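You operate a simulated robot arm through the tools that you are given. There is no shell and no other tool.

Carry out the task below with a simulated robot arm. There is one attempt and no reset: what you move stays moved.

JOB
Press the white-banded hub's bush in to the depth printed on the hub.
Fine: within 1.5 mm; hub in the nest, depth dial set, slide in, pull the lever; then slide out and hub on the orange mat.
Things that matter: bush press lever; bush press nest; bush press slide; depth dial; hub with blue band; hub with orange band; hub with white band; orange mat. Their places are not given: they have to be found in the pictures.

Only the result counts: the job must be done as asked and must still hold three seconds after the hand-in. Knocking over, shifting, dropping, spilling or breaking anything else fails it.

ROBOT AND FRAMES
A 7-joint arm with a two-finger parallel gripper, fixed in place. Base frame: the origin is on the floor under the middle of its stand, x ahead of it, y to its left, z up. Lengths are in m, angles in rad, forces in N, time in s.
It reaches about 0.964 m from its shoulder. Its first joint turns from -2.897 to 2.897 rad. Payload 1.57 kg.
The TCP is the grasp point between the finger pads, 0.03 m short of the fingertips. In the tool frame z runs along the fingers and y along their closing line. Largest opening 0.11 m; finger width 0.024, thickness 0.012; the body of the gripper, 0.048 by 0.112 m, starts 0.078 m behind the TCP.
Orientation is that of the tool frame in the base frame, as a unit quaternion [x, y, z, w]. With the fingers straight down and closing along the base's y, the tool's x points along the base's -x, its y along +y and its z along -z.

CONTROLS
- The arm moves only by the tool servo_tool. Its argument "commands" is a list of rows, each a list of 3 entries, a list of its own where there are three numbers: the shift along the base's x, y, z in units of 40 mm (1.0 is 40 mm), then the turn, a rotation vector about the base's x, y, z in units of 8 degrees (1.0 is 8 degrees), then the gripper command, from -1 (shut) to 1 (fully open), values between in proportion. In form: [[[dx, dy, dz], [rx, ry, rz], hand], ...]. A call has 1 to 20 rows; each row shifts and turns the commanded pose from where the row before left it. A call with a number of a shift or a turn outside -1 to 1 is refused whole. Rows are played at 5 a second. More than 0.05 m and 0.15 rad between two rows, or a gripper value outside its range, and nothing of the call is played. Where a pose cannot be reached the arm comes as near as it can. A force on the tool above 40 N (or 10 N above the force at the start of the call, whichever is more), or a blocked arm, ends the call early, and 0.2 s more pass. The fingers move at their own pace (about 0.108 m/s each) and stop on an object; they squeeze with about 21 N. The grip force told is the motor's: it shows also when the fingers shut on nothing. Time passes only in rows, and 0.2 s behind the last, so rows that do not move let the fingers close. It gives the time, the measured TCP pose, the force on the tool (base axes), the opening and the grip force at its end, in the units of the frame above (readings bear some noise), with the torque about the TCP (base axes, N m) and any sound that the robot's microphone picked up.
- Cameras (640 x 400 px; columns grow to the right, rows downward): "scene" is fixed at [0.2191, -0.6545, 1.6659]; the picture's right is [0.70, -0.71, 0.00], its down [-0.46, -0.45, -0.76] and it looks along [0.54, 0.53, -0.65] (base axes); focal length 353 px, centre (320, 200). "wrist" rides on the gripper at [0.07, 0.016, -0.141] in the tool frame; the picture's right is [-0.23, 0.97, 0.00], its down [-0.85, -0.20, -0.48] and it looks along [-0.47, -0.11, 0.88] (tool axes); focal length 222 px, centre (320, 200).
- snapshot(camera): a new picture of that camera. No time passes.
- raise_lower(by): slides the trunk up (or, below 0, down) by that many m; the arm rides with it, the base frame stays. It gives what a move gives, with no picture.
- probe_pixels(camera, pixels): for up to 12 pixels [column, row] of the newest picture of that camera ("zoom" is the newest enlarged one), the place [x, y, z] in the base frame of the surface seen there, good to about 0.002 m, but the place of the scene camera against the robot may be out by one fixed shift of up to 0.025 m in any direction. No time passes.
- inspect(camera, box): a new picture of the part [left, top, right, bottom] of that camera's present view, enlarged. No time passes.
- close_job(): hands the job in; it is judged then, once.

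Unless the task says otherwise, let go and move clear before handing in.

The tools are called after "Call:" as name(argument=value, ...) on one line, values as JSON. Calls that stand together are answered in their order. servo_tool: Moves the arm, as the interface text tells. Its arguments: {"type":"object","properties":{"commands":{"type":"array","items":{"type":"array"}}},"required":["commands"]} The other tools are called the same way: raise_lower (by) moves the trunk up or down; snapshot (camera) takes a picture; probe_pixels (camera, pixels) gives the place of the surface under pixels of a picture; inspect (camera, box) takes an enlarged picture of a part of a camera's view; close_job () hands the job in.

At the start:

```text
time: 0.0
ee_pos: [0.3989, -0.3059, 1.3501]
ee_rot: [-0.002, 1.0, 0.0, -0.001]
wrist_force: [-7.4, -69.7, 8.0]
torque: [9.15, -0.8, 1.33]
width: 0.1102
grasp_force: 0.0
trunk travel left (down, up): [-0.475, 0.135]
```

scene: 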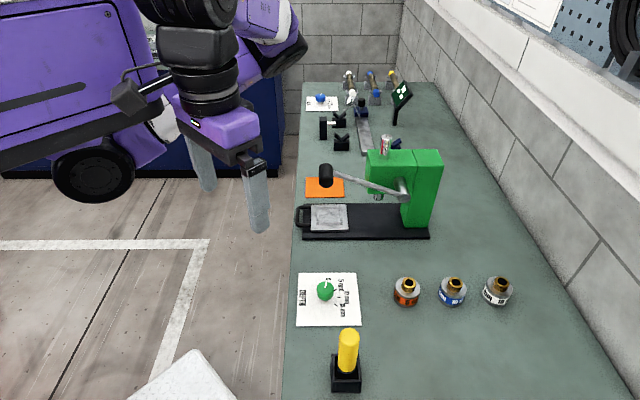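
wrist: 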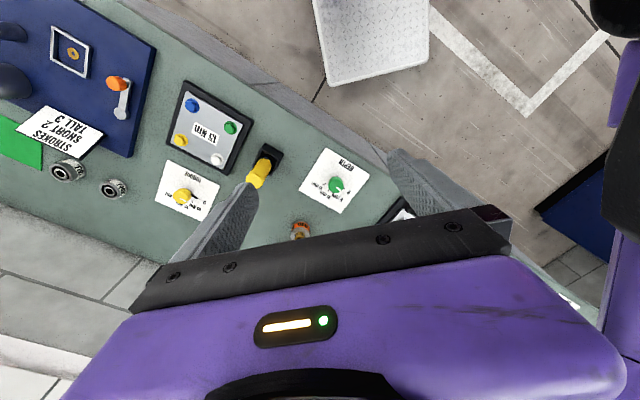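

The scene picture shows the green bush press near (400,190), three hubs at (407,291), (453,291), (497,291), an orange mat at (325,187), and a dial sheet near (328,298). I'll enlarge these parts before moving anything.

Call:
inspect(camera="scene", box=[380, 260, 530, 320])

Call:
inspect(camera="scene", box=[285, 260, 385, 330])

Call:
inspect(camera="scene", box=[290, 130, 450, 245])

```text
4.27 times, centred on (455, 290) of scene
```

zoom: 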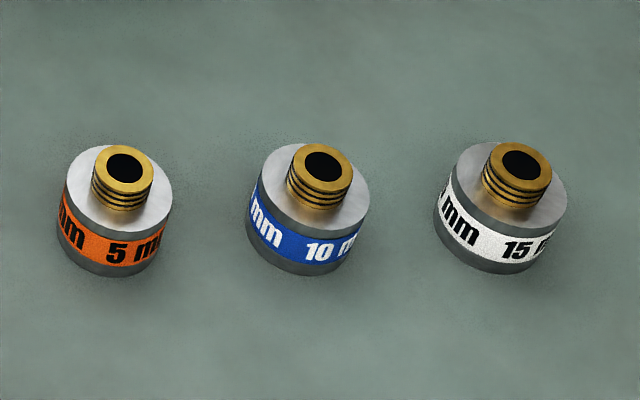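

```text
5.71 times, centred on (335, 295) of scene
```

zoom: 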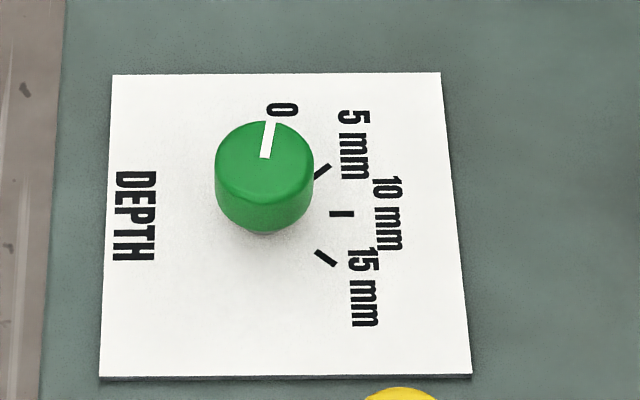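

```text
3.48 times, centred on (370, 188) of scene
```

zoom: 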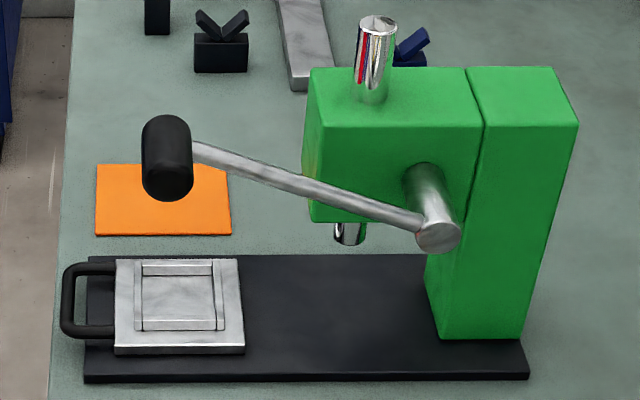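

The white-banded hub reads 15 mm; the dial pointer is at 0 with ticks for 5, 10 and 15 mm. Now I'll probe places in the scene view: hubs, dial, press, mat.

Call:
snapshot(camera="scene")

Call:
probe_pixels(camera="scene", pixels=[[407, 282], [453, 282], [497, 281], [326, 287], [300, 320], [355, 320], [325, 187], [328, 217], [301, 217], [326, 175], [402, 190], [425, 165]])

Call:
inspect(camera="wrist", box=[0, 0, 400, 250])

```text
taken
```

scene: 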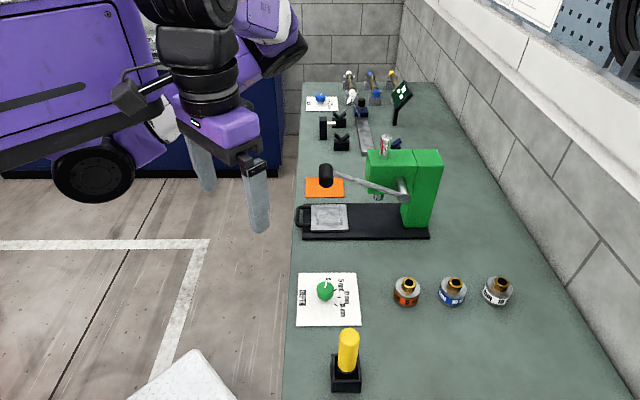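

```text
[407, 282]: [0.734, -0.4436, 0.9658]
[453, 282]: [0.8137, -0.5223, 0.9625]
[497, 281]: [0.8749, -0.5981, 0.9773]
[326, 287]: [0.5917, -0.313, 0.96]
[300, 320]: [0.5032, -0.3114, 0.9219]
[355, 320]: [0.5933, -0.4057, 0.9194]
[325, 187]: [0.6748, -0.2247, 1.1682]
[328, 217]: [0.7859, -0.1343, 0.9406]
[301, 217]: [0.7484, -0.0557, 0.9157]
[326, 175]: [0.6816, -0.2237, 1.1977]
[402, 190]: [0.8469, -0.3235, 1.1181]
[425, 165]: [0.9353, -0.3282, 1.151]
```

```text
1.60 times, centred on (200, 125) of wrist
```

zoom: 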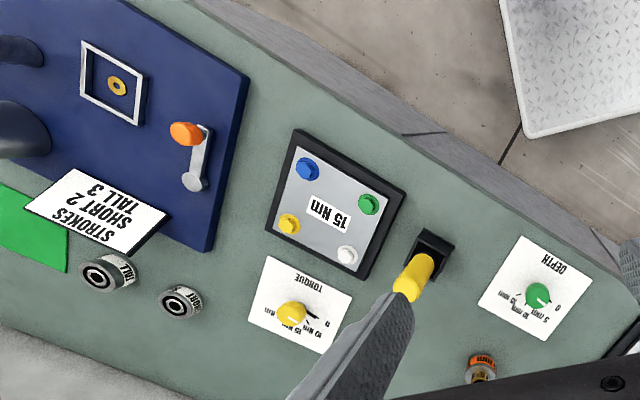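

Bench top is about z = 0.92. I'll probe the press's base corners, nest corners, slide handle, lever and mat corners in the scene view.

Call:
probe_pixels(camera="scene", pixels=[[303, 238], [427, 238], [312, 229], [346, 229], [313, 206], [346, 206], [296, 216], [308, 187], [342, 195], [308, 195], [398, 189], [370, 183]])

Call:
probe_pixels(camera="scene", pixels=[[385, 137], [378, 197], [372, 163], [408, 225], [434, 225], [290, 380], [300, 120], [298, 275], [357, 275], [360, 323], [326, 168], [326, 184]])

Call:
inspect(camera="scene", box=[290, 160, 450, 245])

```text
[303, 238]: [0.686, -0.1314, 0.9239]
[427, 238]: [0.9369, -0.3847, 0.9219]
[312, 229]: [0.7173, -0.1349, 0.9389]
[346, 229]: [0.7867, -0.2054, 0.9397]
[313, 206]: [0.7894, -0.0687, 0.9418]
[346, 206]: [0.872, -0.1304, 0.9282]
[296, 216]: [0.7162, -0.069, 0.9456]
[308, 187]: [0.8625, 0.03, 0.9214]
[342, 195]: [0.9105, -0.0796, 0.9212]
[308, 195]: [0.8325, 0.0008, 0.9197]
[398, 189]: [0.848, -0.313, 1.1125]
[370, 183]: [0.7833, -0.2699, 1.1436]
```

```text
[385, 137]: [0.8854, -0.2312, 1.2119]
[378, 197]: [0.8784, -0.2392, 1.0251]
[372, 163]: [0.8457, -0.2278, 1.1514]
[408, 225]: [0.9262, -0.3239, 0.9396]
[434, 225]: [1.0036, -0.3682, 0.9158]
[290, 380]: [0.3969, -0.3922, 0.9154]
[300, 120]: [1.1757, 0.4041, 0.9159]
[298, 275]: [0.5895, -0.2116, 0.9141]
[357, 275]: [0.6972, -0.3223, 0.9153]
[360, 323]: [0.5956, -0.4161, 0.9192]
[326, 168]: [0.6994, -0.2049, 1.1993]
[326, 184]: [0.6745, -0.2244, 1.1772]
```

```text
4.00 times, centred on (370, 202) of scene
```

zoom: 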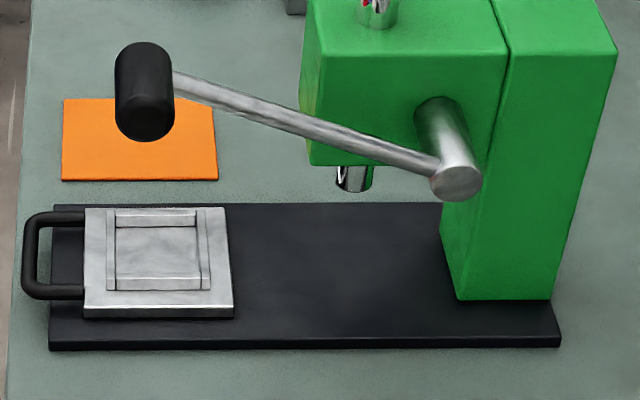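

Press axis runs along u≈(0.70,-0.71), away from the robot side, and the bench along v≈(0.71,0.70). The start force reading looks odd, so I'll play a still row to check it first.

Call:
servo_tool(commands=[[[0, 0, 0], [0, 0, 0], 1]])

```text
time: 0.4
ee_pos: [0.3988, -0.3064, 1.3488]
ee_rot: [-0.002, 1.0, -0.002, -0.001]
wrist_force: [-2.4, -12.7, -0.3]
torque: [1.68, -0.27, 0.33]
width: 0.1102
grasp_force: 0.0
trunk travel left (down, up): [-0.475, 0.135]
```

The force is decaying to normal, so it was only a transient. I'll move toward a point above the dial, about (0.57,-0.31), staying high, and look with the wrist camera.

Call:
servo_tool(commands=[[[0.8, 0, -0.4], [0, 0, 0], 1], [[0.8, 0, -0.5], [0, 0, 0], 1], [[0.8, 0, -0.6], [0, 0, 0], 1], [[0.8, 0, -0.6], [0, 0, 0], 1], [[0.8, 0, -0.6], [0, 0, 0], 1], [[0, 0, 0], [0, 0, 0], 1], [[0, 0, 0], [0, 0, 0], 1]])

Call:
snapshot(camera="wrist")

Call:
snapshot(camera="scene")

```text
time: 2.0
ee_pos: [0.5591, -0.3039, 1.2431]
ee_rot: [-0.001, 1.0, -0.001, -0.001]
wrist_force: [0.7, 0.1, 0.3]
torque: [0.02, 0.01, 0.02]
width: 0.11
grasp_force: 0.1
trunk travel left (down, up): [-0.475, 0.135]
```

```text
taken
```

wrist: 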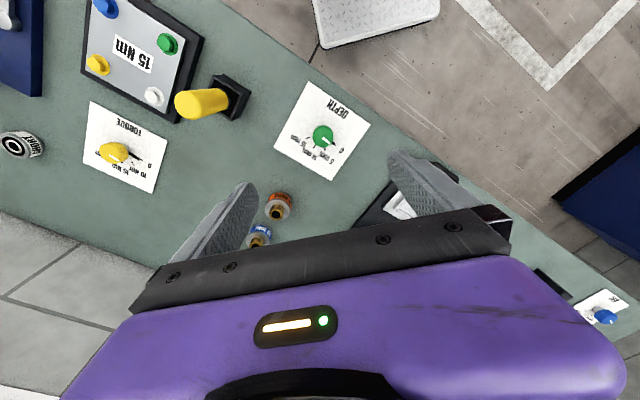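

```text
taken
```

scene: 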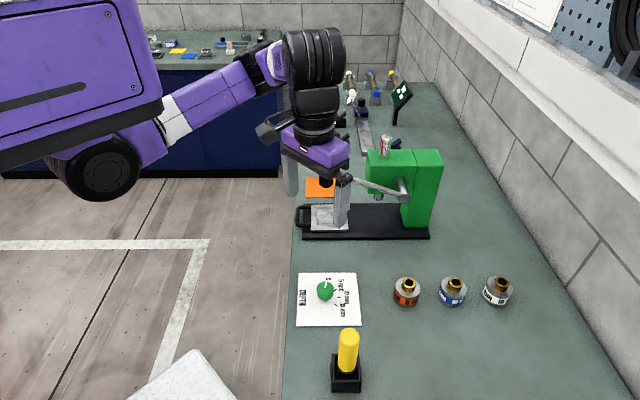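

The wrist view now shows the dial at (322,135), the orange hub at (279,206), and the blue hub at (257,237). I'll zoom in on the dial and probe it in the accurate wrist view.

Call:
probe_pixels(camera="wrist", pixels=[[322, 133], [313, 83], [370, 127], [275, 155], [332, 180], [279, 212], [278, 200], [258, 239], [322, 142], [206, 102], [232, 95], [400, 205]])

Call:
inspect(camera="wrist", box=[262, 75, 382, 185])

```text
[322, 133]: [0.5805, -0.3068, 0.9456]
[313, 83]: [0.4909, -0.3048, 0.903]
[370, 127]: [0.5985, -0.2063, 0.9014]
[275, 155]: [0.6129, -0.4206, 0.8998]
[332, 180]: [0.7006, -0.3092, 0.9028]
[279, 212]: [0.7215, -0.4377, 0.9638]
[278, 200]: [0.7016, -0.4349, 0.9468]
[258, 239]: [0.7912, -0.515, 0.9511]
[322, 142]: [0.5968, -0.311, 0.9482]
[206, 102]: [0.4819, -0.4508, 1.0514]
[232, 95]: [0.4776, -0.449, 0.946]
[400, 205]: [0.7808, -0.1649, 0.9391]
```

```text
3.64 times, centred on (322, 130) of wrist
```

zoom: 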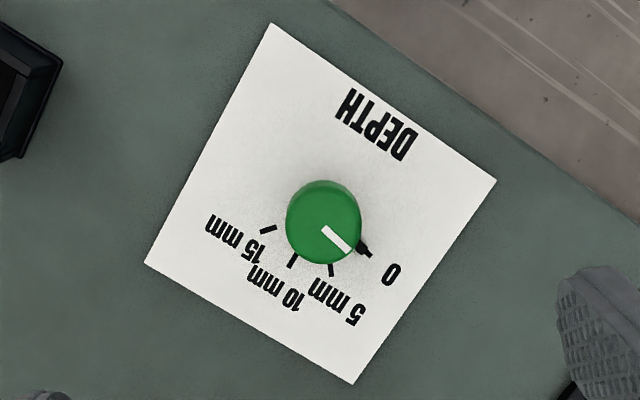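

The table is at z≈0.901 in the wrist frame. I'll probe the dial's four ticks and the knob in the zoomed view to work out the angles.

Call:
probe_pixels(camera="zoom", pixels=[[368, 254], [331, 271], [291, 262], [266, 230], [327, 230], [347, 248], [323, 190], [300, 215], [350, 215], [325, 255], [362, 247], [273, 228]])

Call:
inspect(camera="wrist", box=[292, 105, 352, 165])

```text
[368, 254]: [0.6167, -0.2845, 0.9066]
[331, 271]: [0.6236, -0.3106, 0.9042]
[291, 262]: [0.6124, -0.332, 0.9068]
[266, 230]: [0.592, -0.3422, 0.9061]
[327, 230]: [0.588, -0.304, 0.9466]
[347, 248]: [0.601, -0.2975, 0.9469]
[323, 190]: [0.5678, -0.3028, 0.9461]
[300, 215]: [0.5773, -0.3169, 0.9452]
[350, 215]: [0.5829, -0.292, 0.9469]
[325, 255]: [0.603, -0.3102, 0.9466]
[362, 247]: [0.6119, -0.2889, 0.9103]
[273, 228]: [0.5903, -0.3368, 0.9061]
```

```text
6.67 times, centred on (322, 135) of wrist
```

zoom: 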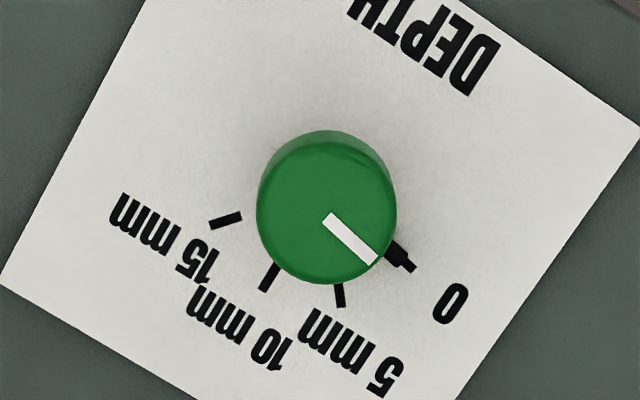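

Knob centre comes out near (0.586,-0.304), radius 0.020, top z≈0.9465. I'll probe ticks and pointer more finely in this larger zoom.

Call:
probe_pixels(camera="zoom", pixels=[[238, 216], [212, 226], [276, 266], [264, 289], [339, 286], [342, 306], [396, 254], [412, 269], [330, 220], [373, 260], [262, 205], [390, 205]])

Call:
probe_pixels(camera="zoom", pixels=[[327, 145], [327, 278], [300, 210], [355, 215], [327, 210], [404, 258], [150, 30], [560, 250], [280, 155], [375, 165]])

```text
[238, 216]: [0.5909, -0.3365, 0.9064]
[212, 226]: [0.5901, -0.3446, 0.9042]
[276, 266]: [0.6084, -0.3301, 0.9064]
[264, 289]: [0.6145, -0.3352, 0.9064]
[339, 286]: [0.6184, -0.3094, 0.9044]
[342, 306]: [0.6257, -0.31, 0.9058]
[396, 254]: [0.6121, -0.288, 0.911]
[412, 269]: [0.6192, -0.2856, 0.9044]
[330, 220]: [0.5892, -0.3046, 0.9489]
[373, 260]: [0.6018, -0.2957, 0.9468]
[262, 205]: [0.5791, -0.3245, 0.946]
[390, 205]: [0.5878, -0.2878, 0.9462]
```

```text
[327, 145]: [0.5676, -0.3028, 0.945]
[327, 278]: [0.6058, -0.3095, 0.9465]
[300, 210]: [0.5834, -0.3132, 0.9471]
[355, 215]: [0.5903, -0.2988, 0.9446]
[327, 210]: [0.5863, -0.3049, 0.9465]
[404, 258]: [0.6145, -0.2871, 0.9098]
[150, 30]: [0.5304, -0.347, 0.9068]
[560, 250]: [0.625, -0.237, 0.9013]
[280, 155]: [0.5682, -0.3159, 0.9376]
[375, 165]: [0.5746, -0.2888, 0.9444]
```

Ticks lie at about 33°, −6°, −47° and −83° around the knob, so 15 mm needs a clockwise turn of roughly 117–120°. I'll pre-rotate the gripper +60° and come down above the knob.

Call:
servo_tool(commands=[[[0.085, -0.007, -0.6], [0, 0, 0.94], 1], [[0.085, -0.007, -0.6], [0, 0, 0.94], 1], [[0.085, -0.007, -0.6], [0, 0, 0.94], 1], [[0.085, -0.007, -0.6], [0, 0, 0.94], 1], [[0.085, -0.007, -0.6], [0, 0, 0.94], 1], [[0.085, -0.007, -0.6], [0, 0, 0.94], 1], [[0.085, -0.007, -0.6], [0, 0, 0.94], 1], [[0.085, -0.007, -0.6], [0, 0, 0.94], 1], [[0, 0, 0], [0, 0, 0], 1], [[0, 0, 0], [0, 0, 0], 1]])

Call:
snapshot(camera="wrist")

Call:
snapshot(camera="scene")

```text
time: 4.2
ee_pos: [0.5854, -0.3081, 1.0484]
ee_rot: [-0.503, 0.864, 0.0, 0.0]
wrist_force: [-0.4, 0.4, -0.7]
torque: [0.01, 0.0, -0.01]
width: 0.1098
grasp_force: 0.1
trunk travel left (down, up): [-0.475, 0.135]
```

```text
taken
```

wrist: 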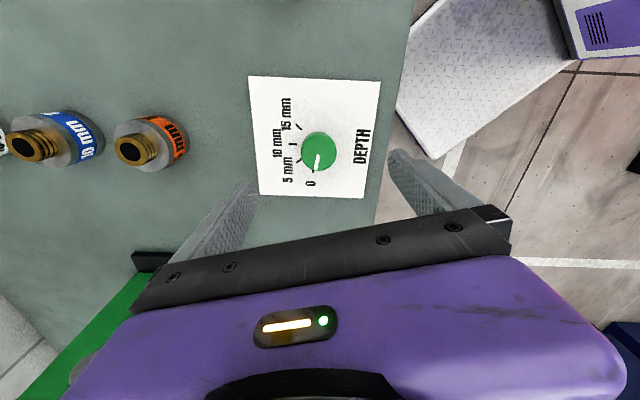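

```text
taken
```

scene: 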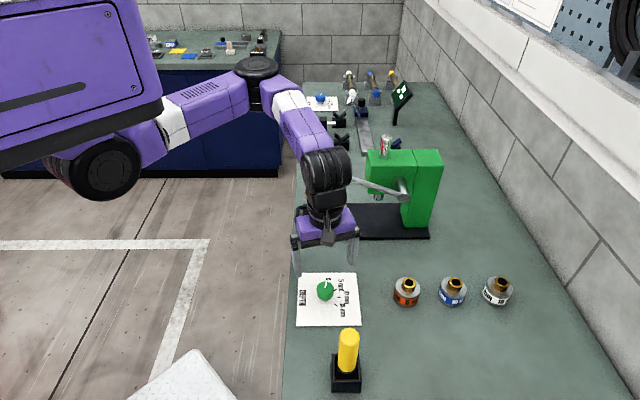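

The gripper is above the knob at (318,150), and the forearm seems to pass near the lever. I'll probe arm points and the lever handle in both views to check clearance before descending.

Call:
probe_pixels(camera="scene", pixels=[[258, 70], [300, 120], [325, 160], [345, 170], [345, 190], [326, 200], [325, 235], [300, 235], [355, 232], [365, 183], [310, 150], [343, 205]])

Call:
probe_pixels(camera="wrist", pixels=[[318, 150], [318, 135], [300, 150], [336, 150], [317, 165], [250, 77], [380, 82], [365, 197], [140, 150], [40, 150], [150, 255], [100, 320]])

Call:
inspect(camera="wrist", box=[240, 70, 390, 205])

Call:
inspect(camera="scene", box=[260, 100, 420, 250])

```text
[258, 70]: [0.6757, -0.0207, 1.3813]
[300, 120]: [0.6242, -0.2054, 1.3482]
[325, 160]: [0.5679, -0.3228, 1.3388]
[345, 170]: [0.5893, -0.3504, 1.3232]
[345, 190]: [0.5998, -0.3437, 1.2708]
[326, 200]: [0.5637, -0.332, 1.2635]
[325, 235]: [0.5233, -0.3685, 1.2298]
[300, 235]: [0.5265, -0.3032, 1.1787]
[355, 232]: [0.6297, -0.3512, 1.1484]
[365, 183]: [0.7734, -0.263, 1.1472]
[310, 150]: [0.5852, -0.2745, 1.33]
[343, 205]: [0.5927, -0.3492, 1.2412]
```

```text
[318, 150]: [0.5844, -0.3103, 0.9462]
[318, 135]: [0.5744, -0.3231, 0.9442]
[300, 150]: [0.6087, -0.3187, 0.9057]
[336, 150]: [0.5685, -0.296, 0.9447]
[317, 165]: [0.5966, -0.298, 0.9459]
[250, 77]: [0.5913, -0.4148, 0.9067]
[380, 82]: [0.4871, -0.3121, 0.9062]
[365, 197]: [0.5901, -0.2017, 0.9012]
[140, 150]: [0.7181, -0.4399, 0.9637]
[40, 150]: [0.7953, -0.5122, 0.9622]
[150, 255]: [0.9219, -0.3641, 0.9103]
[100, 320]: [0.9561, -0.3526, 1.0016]
```

```text
2.96 times, centred on (315, 138) of wrist
```

zoom: 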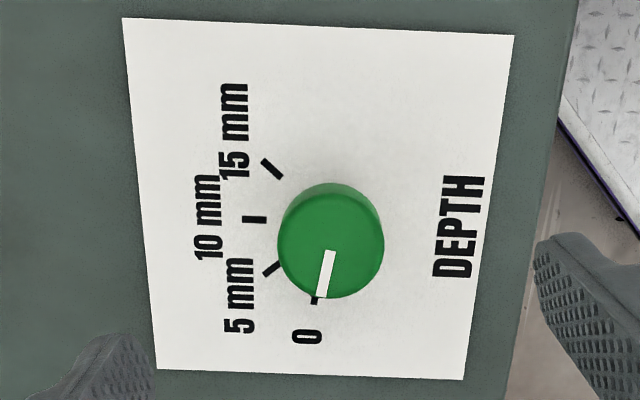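

```text
2.67 times, centred on (340, 175) of scene
```

zoom: 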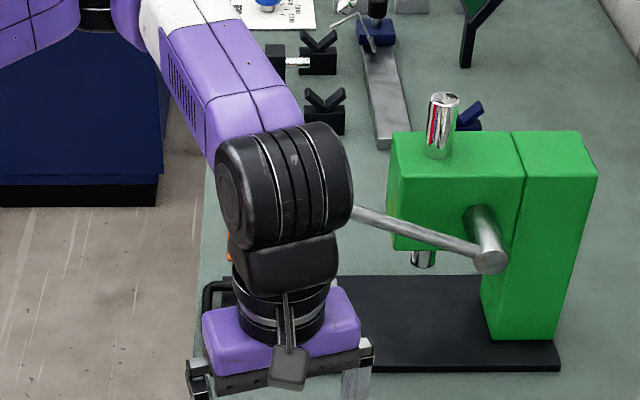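

The forearm passes almost over the lever handle, so a straight descent could hit it. I'll probe the shoulder and elbow to understand the arm's posture.

Call:
probe_pixels(camera="scene", pixels=[[105, 170], [170, 120], [220, 95], [100, 60], [275, 70], [255, 90], [290, 95], [285, 120], [305, 140], [320, 140], [349, 180], [318, 183]])

```text
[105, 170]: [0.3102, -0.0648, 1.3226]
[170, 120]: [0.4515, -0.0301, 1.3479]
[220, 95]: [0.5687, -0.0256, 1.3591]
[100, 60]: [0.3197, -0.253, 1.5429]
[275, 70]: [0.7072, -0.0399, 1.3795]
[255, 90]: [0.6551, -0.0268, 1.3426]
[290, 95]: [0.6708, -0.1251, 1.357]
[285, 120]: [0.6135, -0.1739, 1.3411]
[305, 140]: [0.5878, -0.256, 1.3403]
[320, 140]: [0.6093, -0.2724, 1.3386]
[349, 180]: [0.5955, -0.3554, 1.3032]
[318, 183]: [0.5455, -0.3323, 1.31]
```

The arm is folded horizontally with its elbow out over the press. I'll raise the trunk fully for clearance, then turn the wrist back to see how the elbow's posture changes.

Call:
raise_lower(by=0.13)

Call:
servo_tool(commands=[[[0, 0, 0], [0, 0, -1], 1], [[0, 0, 0], [0, 0, -1], 1], [[0, 0, 0], [0, 0, -1], 1], [[0, 0, 0], [0, 0, -1], 1], [[0, 0, 0], [0, 0, -1], 1], [[0, 0, 0], [0, 0, -1], 1], [[0, 0, 0], [0, 0, -1], 1], [[0, 0, 0], [0, 0, -0.5], 1], [[0, 0, 0], [0, 0, 0], 1]])

Call:
snapshot(camera="scene")

```text
time: 5.8
ee_pos: [0.5847, -0.3077, 1.1791]
ee_rot: [-0.502, 0.865, -0.001, -0.001]
wrist_force: [-0.2, 0.3, -0.6]
torque: [-0.01, -0.02, 0.01]
width: 0.1099
grasp_force: 0.1
trunk travel left (down, up): [-0.605, 0.005]
```

```text
time: 7.8
ee_pos: [0.5834, -0.3079, 1.179]
ee_rot: [-0.002, 1.0, 0.0, -0.001]
wrist_force: [0.2, 0.3, 0.8]
torque: [0.01, 0.03, 0.02]
width: 0.11
grasp_force: 0.0
trunk travel left (down, up): [-0.605, 0.005]
```

```text
taken
```

scene: 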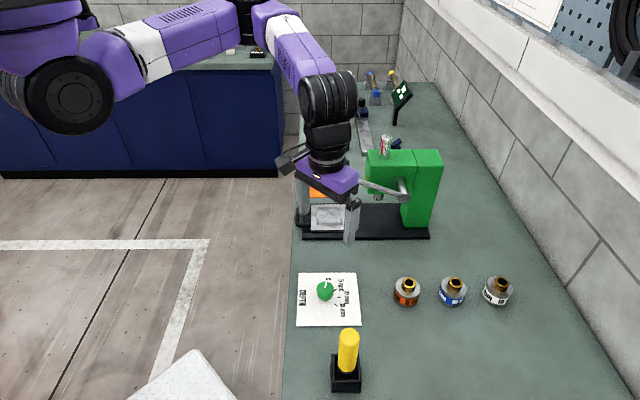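

With the trunk raised, the elbow has moved up near (250,10). I'll probe the arm again to get its geometry, before descending partway.

Call:
probe_pixels(camera="scene", pixels=[[245, 8], [270, 20], [290, 45], [305, 65], [325, 85], [325, 105], [345, 100], [70, 95], [140, 50], [190, 30], [330, 150], [330, 180]])

Call:
inspect(camera="scene", box=[0, 0, 400, 250])

```text
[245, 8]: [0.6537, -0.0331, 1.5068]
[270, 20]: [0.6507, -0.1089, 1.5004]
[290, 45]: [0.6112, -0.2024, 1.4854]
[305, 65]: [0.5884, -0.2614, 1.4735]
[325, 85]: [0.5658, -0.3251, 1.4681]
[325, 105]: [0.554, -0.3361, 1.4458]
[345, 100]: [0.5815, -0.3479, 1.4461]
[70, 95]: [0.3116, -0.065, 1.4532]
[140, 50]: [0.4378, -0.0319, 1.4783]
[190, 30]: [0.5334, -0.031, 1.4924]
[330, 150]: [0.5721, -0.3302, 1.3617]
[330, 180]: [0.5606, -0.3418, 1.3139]
```

```text
1.60 times, centred on (200, 125) of scene
```

zoom: 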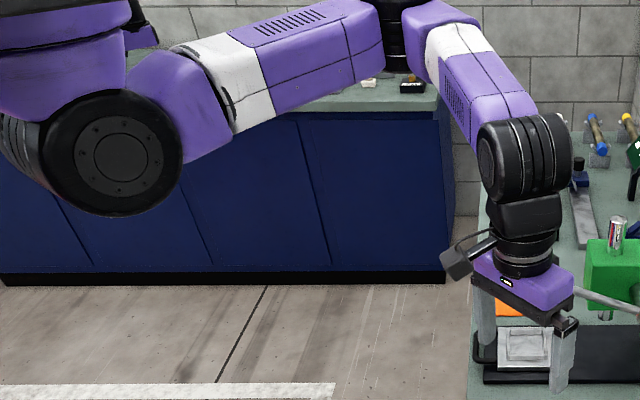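

The shoulder is near (0.31, 0) with the upper arm along +x, so the forearm comes in from the left. I'll look with the wrist camera from here for the lever handle and the press.

Call:
snapshot(camera="wrist")

```text
taken
```

wrist: 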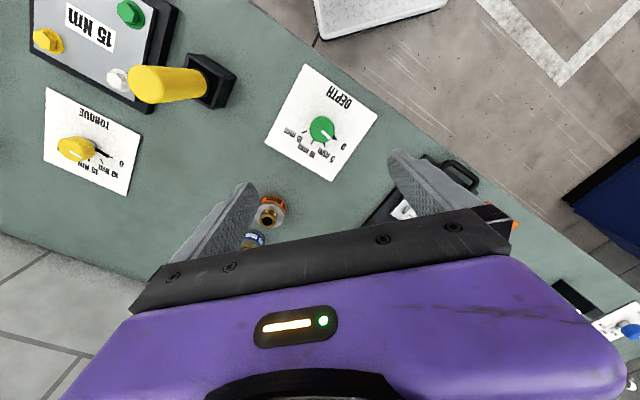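

The lever handle is hidden behind the gripper body here. I'll go up and move over the press to see the handle, nest, slide and mat from above.

Call:
servo_tool(commands=[[[0, 0, 0.95], [0, 0, 0], 1], [[0, 0, 0.95], [0, 0, 0], 1], [[0, 0, 0.95], [0, 0, 0], 1], [[0, 0, 0.95], [0, 0, 0], 1], [[0.3, 0.3, 0.95], [0, 0, 0], 1], [[0.5, 0.6, 0.5], [0, 0, 0], 1], [[0.5, 0.6, 0.25], [0, 0, 0], 1], [[0.5, 0.6, 0], [0, 0, 0], 1], [[0.5, 0.6, 0], [0, 0, 0], 1], [[0.4, 0.5, 0], [0, 0, 0], 1], [[0, 0, 0], [0, 0, 0], 1], [[0, 0, 0], [0, 0, 0], 1]])

Call:
snapshot(camera="wrist")

Call:
snapshot(camera="scene")

```text
time: 10.4
ee_pos: [0.6938, -0.1818, 1.3992]
ee_rot: [-0.002, 1.0, -0.001, -0.001]
wrist_force: [0.2, 0.4, 0.2]
torque: [-0.02, -0.02, -0.02]
width: 0.1098
grasp_force: 0.0
trunk travel left (down, up): [-0.605, 0.005]
```

```text
taken
```

wrist: 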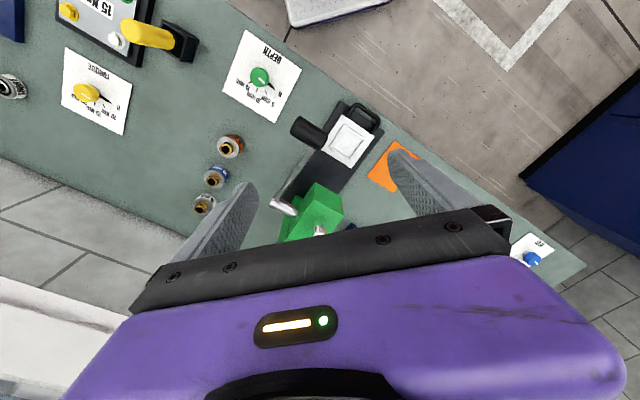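

```text
taken
```

scene: 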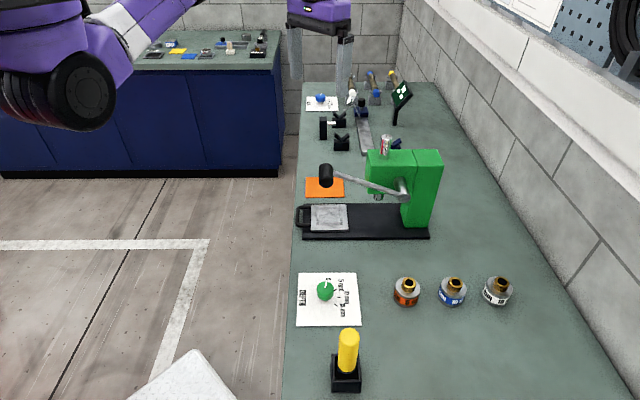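

Now the wrist camera sees the whole press: handle at (308,131), nest at (348,138), slide handle at (365,115), mat at (390,165), and all three hubs. I'll zoom in and probe.

Call:
inspect(camera="wrist", box=[260, 90, 420, 250])

Call:
probe_pixels(camera="wrist", pixels=[[297, 125], [308, 131], [320, 140], [310, 122], [304, 140], [285, 205], [281, 213], [320, 231], [231, 142], [217, 172], [204, 202], [260, 74]])

```text
2.50 times, centred on (340, 170) of wrist
```

zoom: 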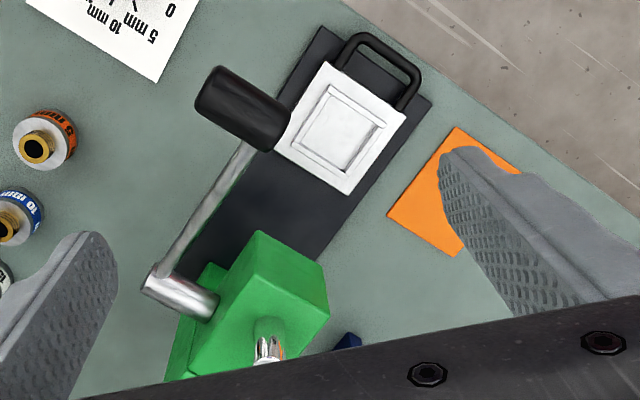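

```text
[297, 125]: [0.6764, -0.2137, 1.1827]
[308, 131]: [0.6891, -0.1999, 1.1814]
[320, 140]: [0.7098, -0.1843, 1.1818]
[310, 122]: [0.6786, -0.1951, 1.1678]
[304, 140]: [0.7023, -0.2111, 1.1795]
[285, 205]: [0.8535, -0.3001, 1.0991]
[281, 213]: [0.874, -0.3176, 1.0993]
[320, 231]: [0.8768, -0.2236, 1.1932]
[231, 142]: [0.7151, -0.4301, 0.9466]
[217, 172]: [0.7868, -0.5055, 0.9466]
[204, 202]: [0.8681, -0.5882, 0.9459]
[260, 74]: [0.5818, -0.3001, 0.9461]
```

I'll probe fine points in this zoomed view: handle outline, lever, nest corners, slide handle and mat corners.

Call:
probe_pixels(camera="zoom", pixels=[[222, 72], [200, 98], [210, 84], [283, 110], [262, 143], [243, 108], [248, 150], [160, 272], [150, 285], [213, 310], [268, 350], [330, 270]])

Call:
probe_pixels(camera="zoom", pixels=[[325, 65], [404, 117], [350, 190], [277, 148], [330, 85], [387, 122], [350, 175], [299, 140], [343, 128], [358, 40], [415, 75], [405, 105]])

Call:
probe_pixels(camera="zoom", pixels=[[456, 129], [390, 214], [453, 255], [517, 170], [320, 30], [430, 98], [20, 120], [60, 118], [42, 130], [35, 150], [350, 300], [240, 215]])

```text
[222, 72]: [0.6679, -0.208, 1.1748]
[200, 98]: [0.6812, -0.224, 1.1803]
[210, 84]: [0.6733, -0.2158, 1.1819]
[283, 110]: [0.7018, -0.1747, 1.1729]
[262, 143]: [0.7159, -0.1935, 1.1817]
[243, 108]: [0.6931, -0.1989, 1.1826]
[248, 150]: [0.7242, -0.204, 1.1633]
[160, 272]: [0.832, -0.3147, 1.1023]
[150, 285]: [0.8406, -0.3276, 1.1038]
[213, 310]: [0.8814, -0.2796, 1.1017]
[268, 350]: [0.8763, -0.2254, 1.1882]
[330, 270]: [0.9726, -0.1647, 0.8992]
```

```text
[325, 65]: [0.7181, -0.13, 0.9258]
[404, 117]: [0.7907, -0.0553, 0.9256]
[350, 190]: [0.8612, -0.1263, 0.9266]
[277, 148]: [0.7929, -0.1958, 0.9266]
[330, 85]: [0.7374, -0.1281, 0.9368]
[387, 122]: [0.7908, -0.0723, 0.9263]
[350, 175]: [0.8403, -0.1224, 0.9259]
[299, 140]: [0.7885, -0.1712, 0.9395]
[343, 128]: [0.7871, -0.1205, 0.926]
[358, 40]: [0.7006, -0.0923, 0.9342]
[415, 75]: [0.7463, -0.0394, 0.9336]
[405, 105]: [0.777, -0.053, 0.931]
```

```text
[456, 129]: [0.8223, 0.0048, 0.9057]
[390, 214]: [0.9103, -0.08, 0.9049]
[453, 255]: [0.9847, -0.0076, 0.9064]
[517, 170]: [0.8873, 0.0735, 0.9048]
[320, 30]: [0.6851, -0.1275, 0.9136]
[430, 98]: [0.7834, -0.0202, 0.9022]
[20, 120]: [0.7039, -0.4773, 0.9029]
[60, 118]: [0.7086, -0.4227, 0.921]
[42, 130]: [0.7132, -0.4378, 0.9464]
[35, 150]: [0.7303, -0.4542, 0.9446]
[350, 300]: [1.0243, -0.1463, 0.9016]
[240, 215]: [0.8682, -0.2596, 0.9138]
```

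The press is aligned at −45°: handle centre ≈(0.691,−0.200,1.166), nest centre ≈(0.790,−0.128), ram ≈(0.876,−0.225), mat centre ≈(0.90,0.0). I'll return above the knob with 60° yaw and tilt the wrist 15° away from the lever, still high, then check clearance.

Call:
servo_tool(commands=[[[-0.54, -0.62, 0], [0, 0, 1], 1], [[-0.54, -0.62, 0], [0, 0, 1], 1], [[-0.54, -0.62, 0], [0, 0, 1], 1], [[-0.54, -0.62, 0], [0, 0, 1], 1], [[-0.54, -0.62, 0], [0, 0, 1], 1], [[0, 0, -0.9], [0, 0, 1], 1], [[0, 0, -0.9], [0, 0, 1], 1], [[0, 0, -0.9], [0, 0, 0.5], 1], [[0, 0, -0.9], [0.812, -0.469, 0], 1], [[0, 0, -0.9], [0.812, -0.469, 0], 1], [[0, 0, -0.9], [0, 0, 0], 1], [[0, 0, 0], [0, 0, 0], 1], [[0, 0, 0], [0, 0, 0], 1]])

Call:
snapshot(camera="scene")

Call:
snapshot(camera="wrist")

```text
time: 13.2
ee_pos: [0.586, -0.3045, 1.184]
ee_rot: [-0.497, 0.858, 0.063, 0.113]
wrist_force: [0.2, -0.3, -0.3]
torque: [-0.03, 0.01, 0.04]
width: 0.1102
grasp_force: 0.0
trunk travel left (down, up): [-0.605, 0.005]
```

```text
taken
```

scene: 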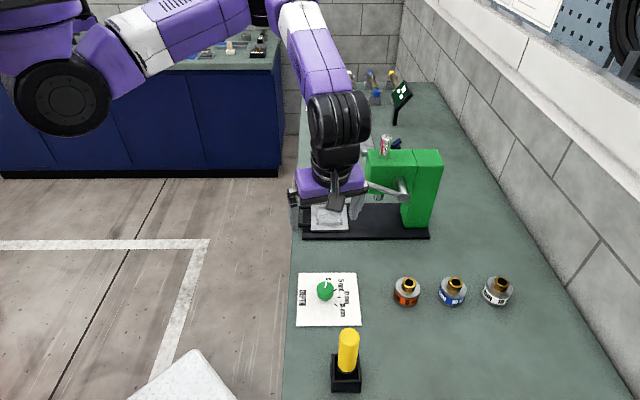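

```text
taken
```

wrist: 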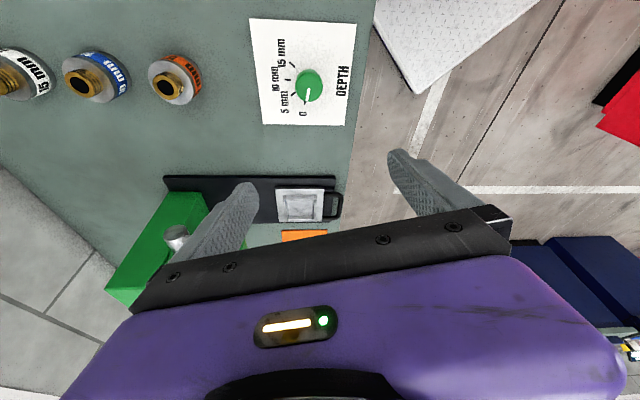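

The arm is clear. I'll descend partway to z≈1.06 and check the forearm's clearance to the lever handle.

Call:
servo_tool(commands=[[[0, 0, -0.8], [0, 0, 0], 1], [[0, 0, -0.8], [0, 0, 0], 1], [[0, 0, -0.8], [0, 0, 0], 1], [[0, 0, -0.7], [0, 0, 0], 1], [[0, 0, 0], [0, 0, 0], 1], [[0, 0, 0], [0, 0, 0], 1]])

Call:
snapshot(camera="scene")

Call:
inspect(camera="scene", box=[230, 40, 430, 240])

Call:
snapshot(camera="wrist")

```text
time: 14.6
ee_pos: [0.5852, -0.3038, 1.0588]
ee_rot: [-0.498, 0.857, 0.065, 0.113]
wrist_force: [-0.8, 0.4, 0.5]
torque: [-0.01, 0.03, 0.0]
width: 0.11
grasp_force: 0.1
trunk travel left (down, up): [-0.605, 0.005]
```

```text
taken
```

scene: 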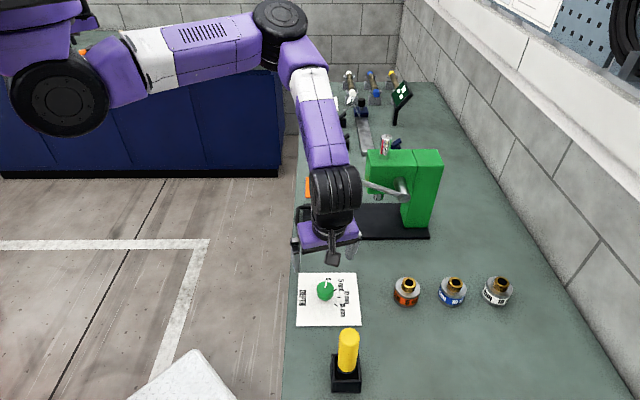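

```text
2.00 times, centred on (330, 140) of scene
```

zoom: 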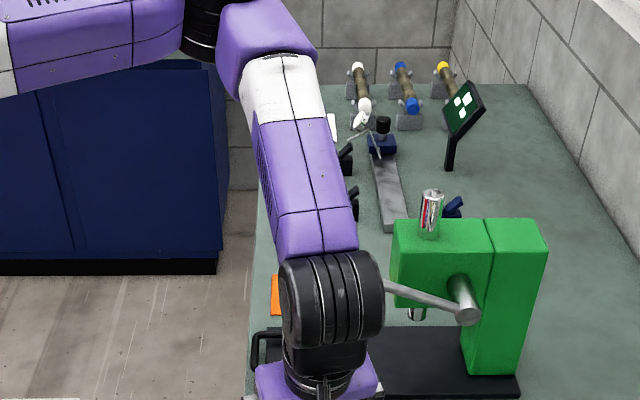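

```text
taken
```

wrist: 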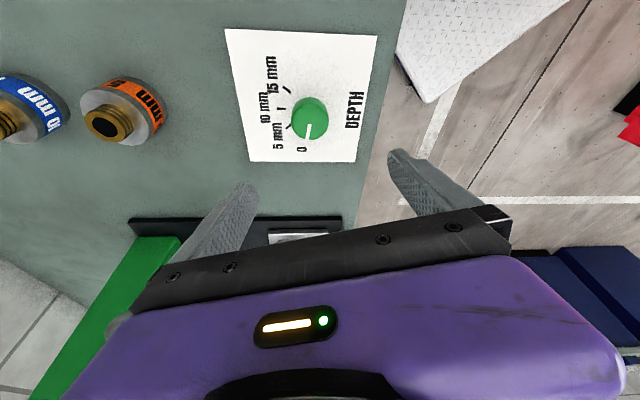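

The forearm now slopes up to an elbow near (280,18), which looks better. I'll probe forearm points near the lever in the zoomed picture.

Call:
probe_pixels(camera="zoom", pixels=[[270, 60], [300, 90], [320, 150], [340, 200], [352, 235], [300, 235], [378, 300], [330, 280], [378, 335], [395, 288], [335, 170], [325, 120]])

Call:
probe_pixels(camera="scene", pixels=[[280, 15], [300, 45], [340, 130], [345, 155], [335, 180], [358, 195], [368, 186], [333, 260], [300, 215], [355, 225]])

```text
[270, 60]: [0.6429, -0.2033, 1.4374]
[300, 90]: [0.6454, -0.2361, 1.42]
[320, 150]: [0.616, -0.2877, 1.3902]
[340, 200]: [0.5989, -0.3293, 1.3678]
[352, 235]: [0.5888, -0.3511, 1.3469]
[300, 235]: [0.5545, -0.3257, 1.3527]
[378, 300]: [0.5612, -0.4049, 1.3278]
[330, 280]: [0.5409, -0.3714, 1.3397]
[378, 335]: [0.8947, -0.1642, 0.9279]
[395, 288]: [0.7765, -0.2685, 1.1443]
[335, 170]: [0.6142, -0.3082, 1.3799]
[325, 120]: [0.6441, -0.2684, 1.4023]
```

```text
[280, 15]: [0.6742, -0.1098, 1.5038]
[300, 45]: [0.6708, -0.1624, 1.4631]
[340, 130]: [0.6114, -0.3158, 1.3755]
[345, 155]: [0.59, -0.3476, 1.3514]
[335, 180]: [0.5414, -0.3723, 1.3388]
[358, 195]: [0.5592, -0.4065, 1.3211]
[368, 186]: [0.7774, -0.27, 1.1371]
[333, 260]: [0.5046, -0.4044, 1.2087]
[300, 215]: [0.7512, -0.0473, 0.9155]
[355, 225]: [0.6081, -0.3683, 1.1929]
```

Forearm underside is well above the lever (about 1.31 vs 1.18), so descending another 0.1 m is safe. I'll check the knob's centre from this view first.

Call:
inspect(camera="wrist", box=[260, 70, 360, 170])

```text
4.00 times, centred on (310, 120) of wrist
```

zoom: 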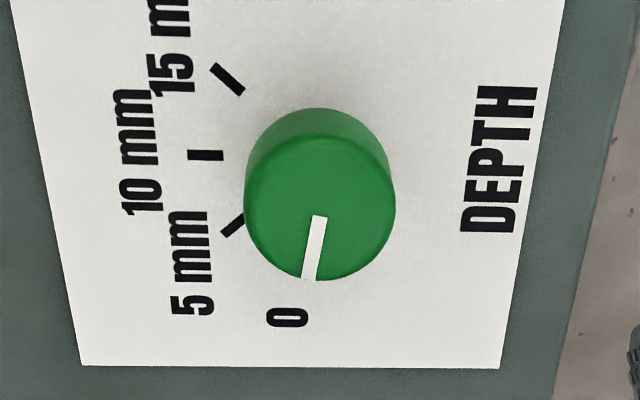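

Call:
probe_pixels(camera="zoom", pixels=[[249, 205], [392, 205], [320, 138], [320, 277], [270, 155], [370, 160], [270, 255], [370, 255], [320, 205], [207, 155], [228, 79], [232, 226]])

```text
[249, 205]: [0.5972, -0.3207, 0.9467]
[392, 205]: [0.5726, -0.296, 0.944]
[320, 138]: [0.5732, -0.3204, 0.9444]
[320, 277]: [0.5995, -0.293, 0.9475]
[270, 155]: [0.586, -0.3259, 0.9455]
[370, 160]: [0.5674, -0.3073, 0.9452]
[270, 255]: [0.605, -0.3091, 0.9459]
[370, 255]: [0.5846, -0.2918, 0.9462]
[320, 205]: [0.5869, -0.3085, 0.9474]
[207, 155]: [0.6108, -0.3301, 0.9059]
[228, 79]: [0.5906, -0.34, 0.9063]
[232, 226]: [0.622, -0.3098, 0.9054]
```

Knob centre refined to (0.5857,−0.308). I'll descend to TCP z≈0.952 with a 4 mm y correction and close on the knob.

Call:
servo_tool(commands=[[[0, -0.1, -0.67], [0, 0, 0], 1], [[0, 0, -0.67], [0, 0, 0], 1], [[0, 0, -0.67], [0, 0, 0], 1], [[0, 0, -0.66], [0, 0, 0], 1], [[0, 0, 0], [0, 0, 0], 1], [[0, 0, 0], [0, 0, 0], 1]])

Call:
snapshot(camera="wrist")

Call:
snapshot(camera="scene")

```text
time: 16.0
ee_pos: [0.5848, -0.3091, 0.9518]
ee_rot: [-0.497, 0.858, 0.063, 0.113]
wrist_force: [0.9, -1.0, 0.3]
torque: [0.0, 0.04, 0.01]
width: 0.11
grasp_force: 0.1
trunk travel left (down, up): [-0.605, 0.005]
```

```text
taken
```

wrist: 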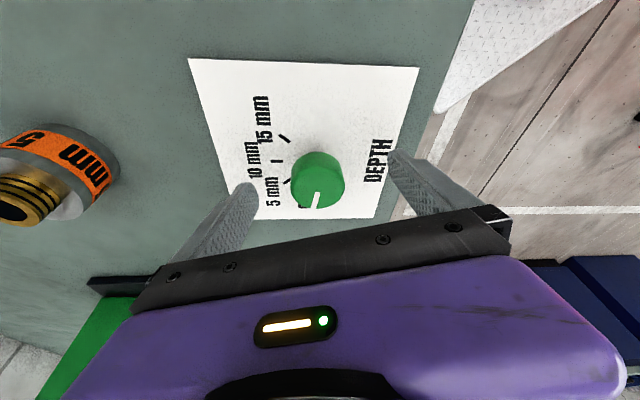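

```text
taken
```

scene: 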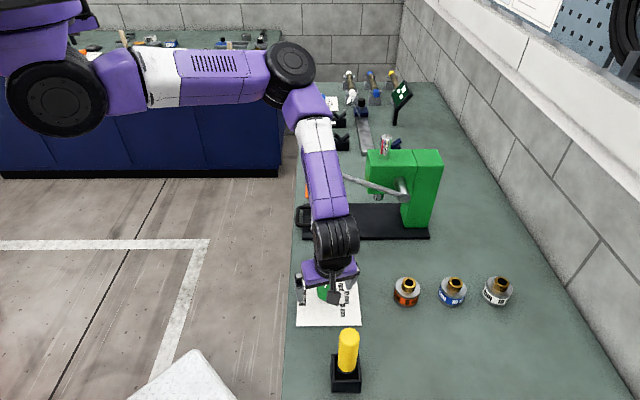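

The knob sits between the fingers at (317,180). I'll close on it.

Call:
servo_tool(commands=[[[0, 0, 0], [0, 0, 0], -1], [[0, 0, 0], [0, 0, 0], -1], [[0, 0, 0], [0, 0, 0], -1], [[0, 0, 0], [0, 0, 0], -1]])

```text
time: 17.0
ee_pos: [0.5856, -0.3097, 0.9511]
ee_rot: [-0.498, 0.857, 0.062, 0.113]
wrist_force: [12.7, -8.7, -3.4]
torque: [-0.12, 0.15, -0.08]
width: 0.0414
grasp_force: 44.7
trunk travel left (down, up): [-0.605, 0.005]
```

Gripped at 0.041 m. A 15 N side force shows a small offset, so I'll shift about 1.5 mm with it and start turning clockwise 16°.

Call:
servo_tool(commands=[[[0.035, -0.02, 0], [0, 0, 0], -1], [[0, 0, 0], [0, 0, 0], -1]])

Call:
servo_tool(commands=[[[0, 0, 0], [0, 0, -0.7], -1], [[0, 0, 0], [0, 0, -0.7], -1], [[0, 0, 0], [0, 0, -0.6], -1], [[0, 0, 0], [0, 0, 0], -1]])

Call:
snapshot(camera="wrist")

```text
time: 17.6
ee_pos: [0.5867, -0.308, 0.9523]
ee_rot: [-0.497, 0.858, 0.063, 0.113]
wrist_force: [10.8, -11.1, 2.4]
torque: [0.35, -0.17, -0.04]
width: 0.0417
grasp_force: 45.2
trunk travel left (down, up): [-0.605, 0.005]
```

```text
time: 18.6
ee_pos: [0.5855, -0.3082, 0.9527]
ee_rot: [-0.372, 0.919, 0.047, 0.121]
wrist_force: [7.1, -8.4, 3.4]
torque: [-0.74, 0.89, -0.05]
width: 0.0418
grasp_force: 45.1
trunk travel left (down, up): [-0.605, 0.005]
```

```text
taken
```

wrist: 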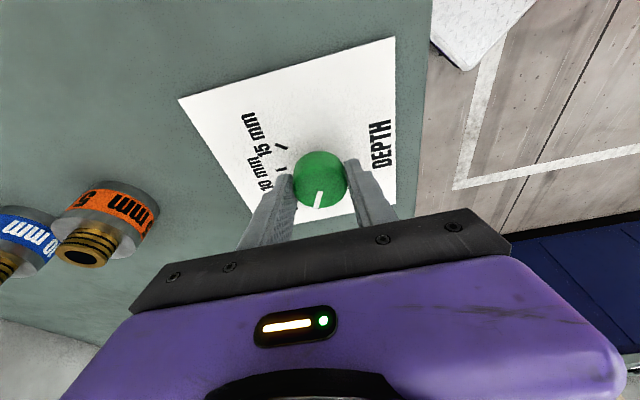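

The pointer turns with the gripper and torques are small. I'll continue turning another 52° and check.

Call:
servo_tool(commands=[[[0, 0, 0], [0, 0, -0.65], -1], [[0, 0, 0], [0, 0, -0.65], -1], [[0, 0, 0], [0, 0, -0.65], -1], [[0, 0, 0], [0, 0, -0.65], -1], [[0, 0, 0], [0, 0, -0.65], -1], [[0, 0, 0], [0, 0, -0.65], -1], [[0, 0, 0], [0, 0, -0.65], -1], [[0, 0, 0], [0, 0, -0.65], -1], [[0, 0, 0], [0, 0, -0.65], -1], [[0, 0, 0], [0, 0, -0.65], -1], [[0, 0, 0], [0, 0, 0], -1]])

Call:
snapshot(camera="wrist")

Call:
snapshot(camera="scene")

```text
time: 21.0
ee_pos: [0.5846, -0.3054, 0.9515]
ee_rot: [0.067, 0.989, -0.009, 0.128]
wrist_force: [-20.4, 21.2, -10.9]
torque: [0.25, -0.32, 0.05]
width: 0.0419
grasp_force: 44.7
trunk travel left (down, up): [-0.605, 0.005]
```

```text
taken
```

wrist: 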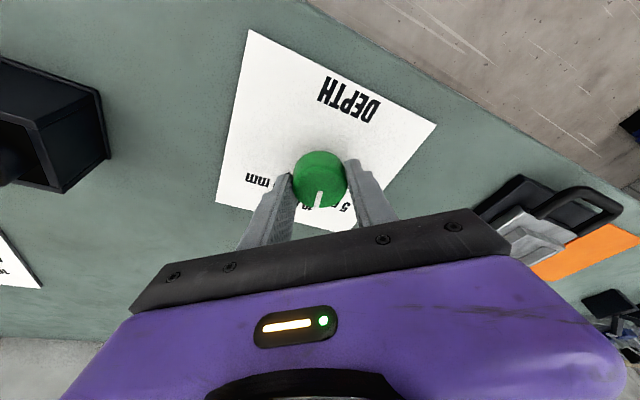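

```text
taken
```

scene: 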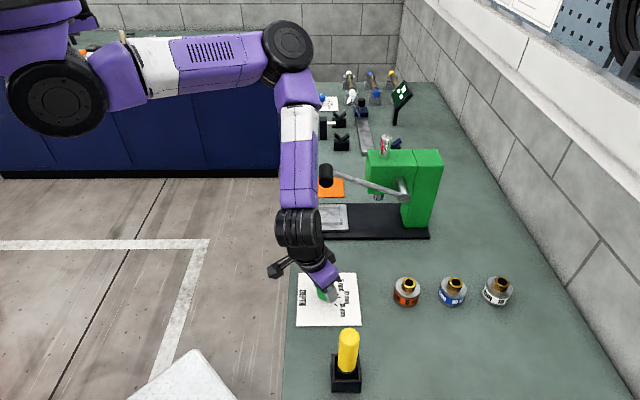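

67.7° turned and the lever handle is untouched at (326,175). Side force has grown to about 31 N, so I'll ease the tool along it by ~1.5 mm and see.

Call:
servo_tool(commands=[[[-0.03, 0.03, 0], [0, 0, 0], -1], [[0, 0, 0], [0, 0, 0], -1]])

```text
time: 21.6
ee_pos: [0.586, -0.3051, 0.952]
ee_rot: [0.066, 0.99, -0.01, 0.128]
wrist_force: [-13.3, 19.0, -14.2]
torque: [0.42, 1.25, 0.08]
width: 0.0416
grasp_force: 45.6
trunk travel left (down, up): [-0.605, 0.005]
```

Force eased only a little. I'll open slightly to release the strain, then regrip; the knob should hold its position.

Call:
servo_tool(commands=[[[0, 0, 0], [0, 0, 0], 0.3], [[0, 0, 0], [0, 0, 0], 0.3], [[0, 0, 0], [0, 0, 0], 0.3]])

Call:
snapshot(camera="wrist")

Call:
inspect(camera="wrist", box=[240, 110, 400, 220])

```text
time: 22.4
ee_pos: [0.5852, -0.3079, 0.9532]
ee_rot: [0.067, 0.989, -0.012, 0.13]
wrist_force: [0.1, 0.7, 0.1]
torque: [-0.05, 0.04, 0.0]
width: 0.0717
grasp_force: 0.0
trunk travel left (down, up): [-0.605, 0.005]
```

```text
taken
```

wrist: 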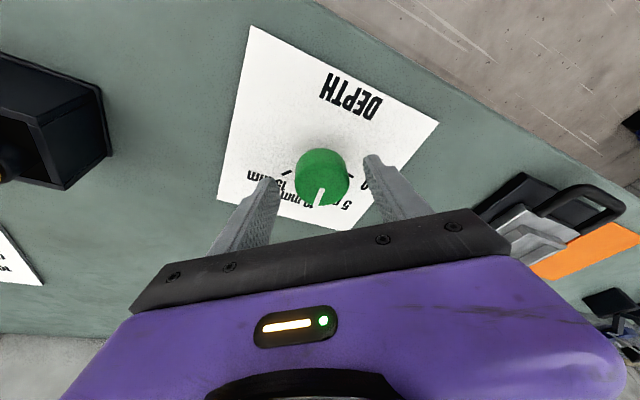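

```text
3.64 times, centred on (320, 165) of wrist
```

zoom: 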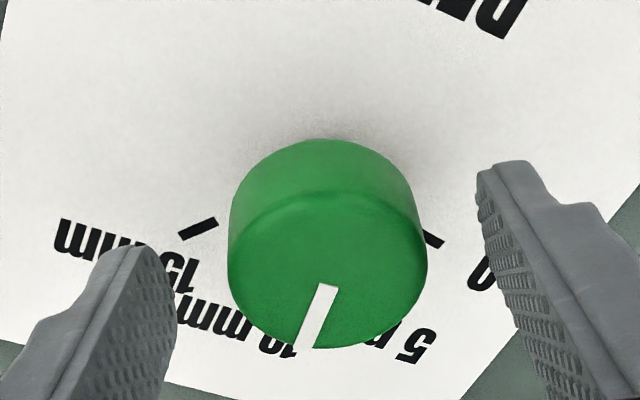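

Force is back to zero and the knob held its place. I'll regrip here and look at the reaction.

Call:
servo_tool(commands=[[[0, 0, 0], [0, 0, 0], -1], [[0, 0, 0], [0, 0, 0], -1], [[0, 0, 0], [0, 0, 0], -1]])

Call:
probe_pixels(camera="zoom", pixels=[[326, 290], [304, 342], [232, 260], [423, 260], [327, 200], [327, 345], [203, 228], [435, 242]])

```text
time: 23.2
ee_pos: [0.5863, -0.3049, 0.9534]
ee_rot: [0.066, 0.989, -0.01, 0.13]
wrist_force: [3.2, 9.8, 1.9]
torque: [0.64, -0.25, 0.05]
width: 0.0416
grasp_force: 45.0
trunk travel left (down, up): [-0.605, 0.005]
```

```text
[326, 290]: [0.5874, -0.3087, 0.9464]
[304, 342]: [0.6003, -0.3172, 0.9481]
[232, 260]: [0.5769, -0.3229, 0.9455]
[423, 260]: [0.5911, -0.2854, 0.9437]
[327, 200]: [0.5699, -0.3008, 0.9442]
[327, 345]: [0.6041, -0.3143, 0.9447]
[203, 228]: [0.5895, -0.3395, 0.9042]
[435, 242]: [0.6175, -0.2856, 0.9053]
```

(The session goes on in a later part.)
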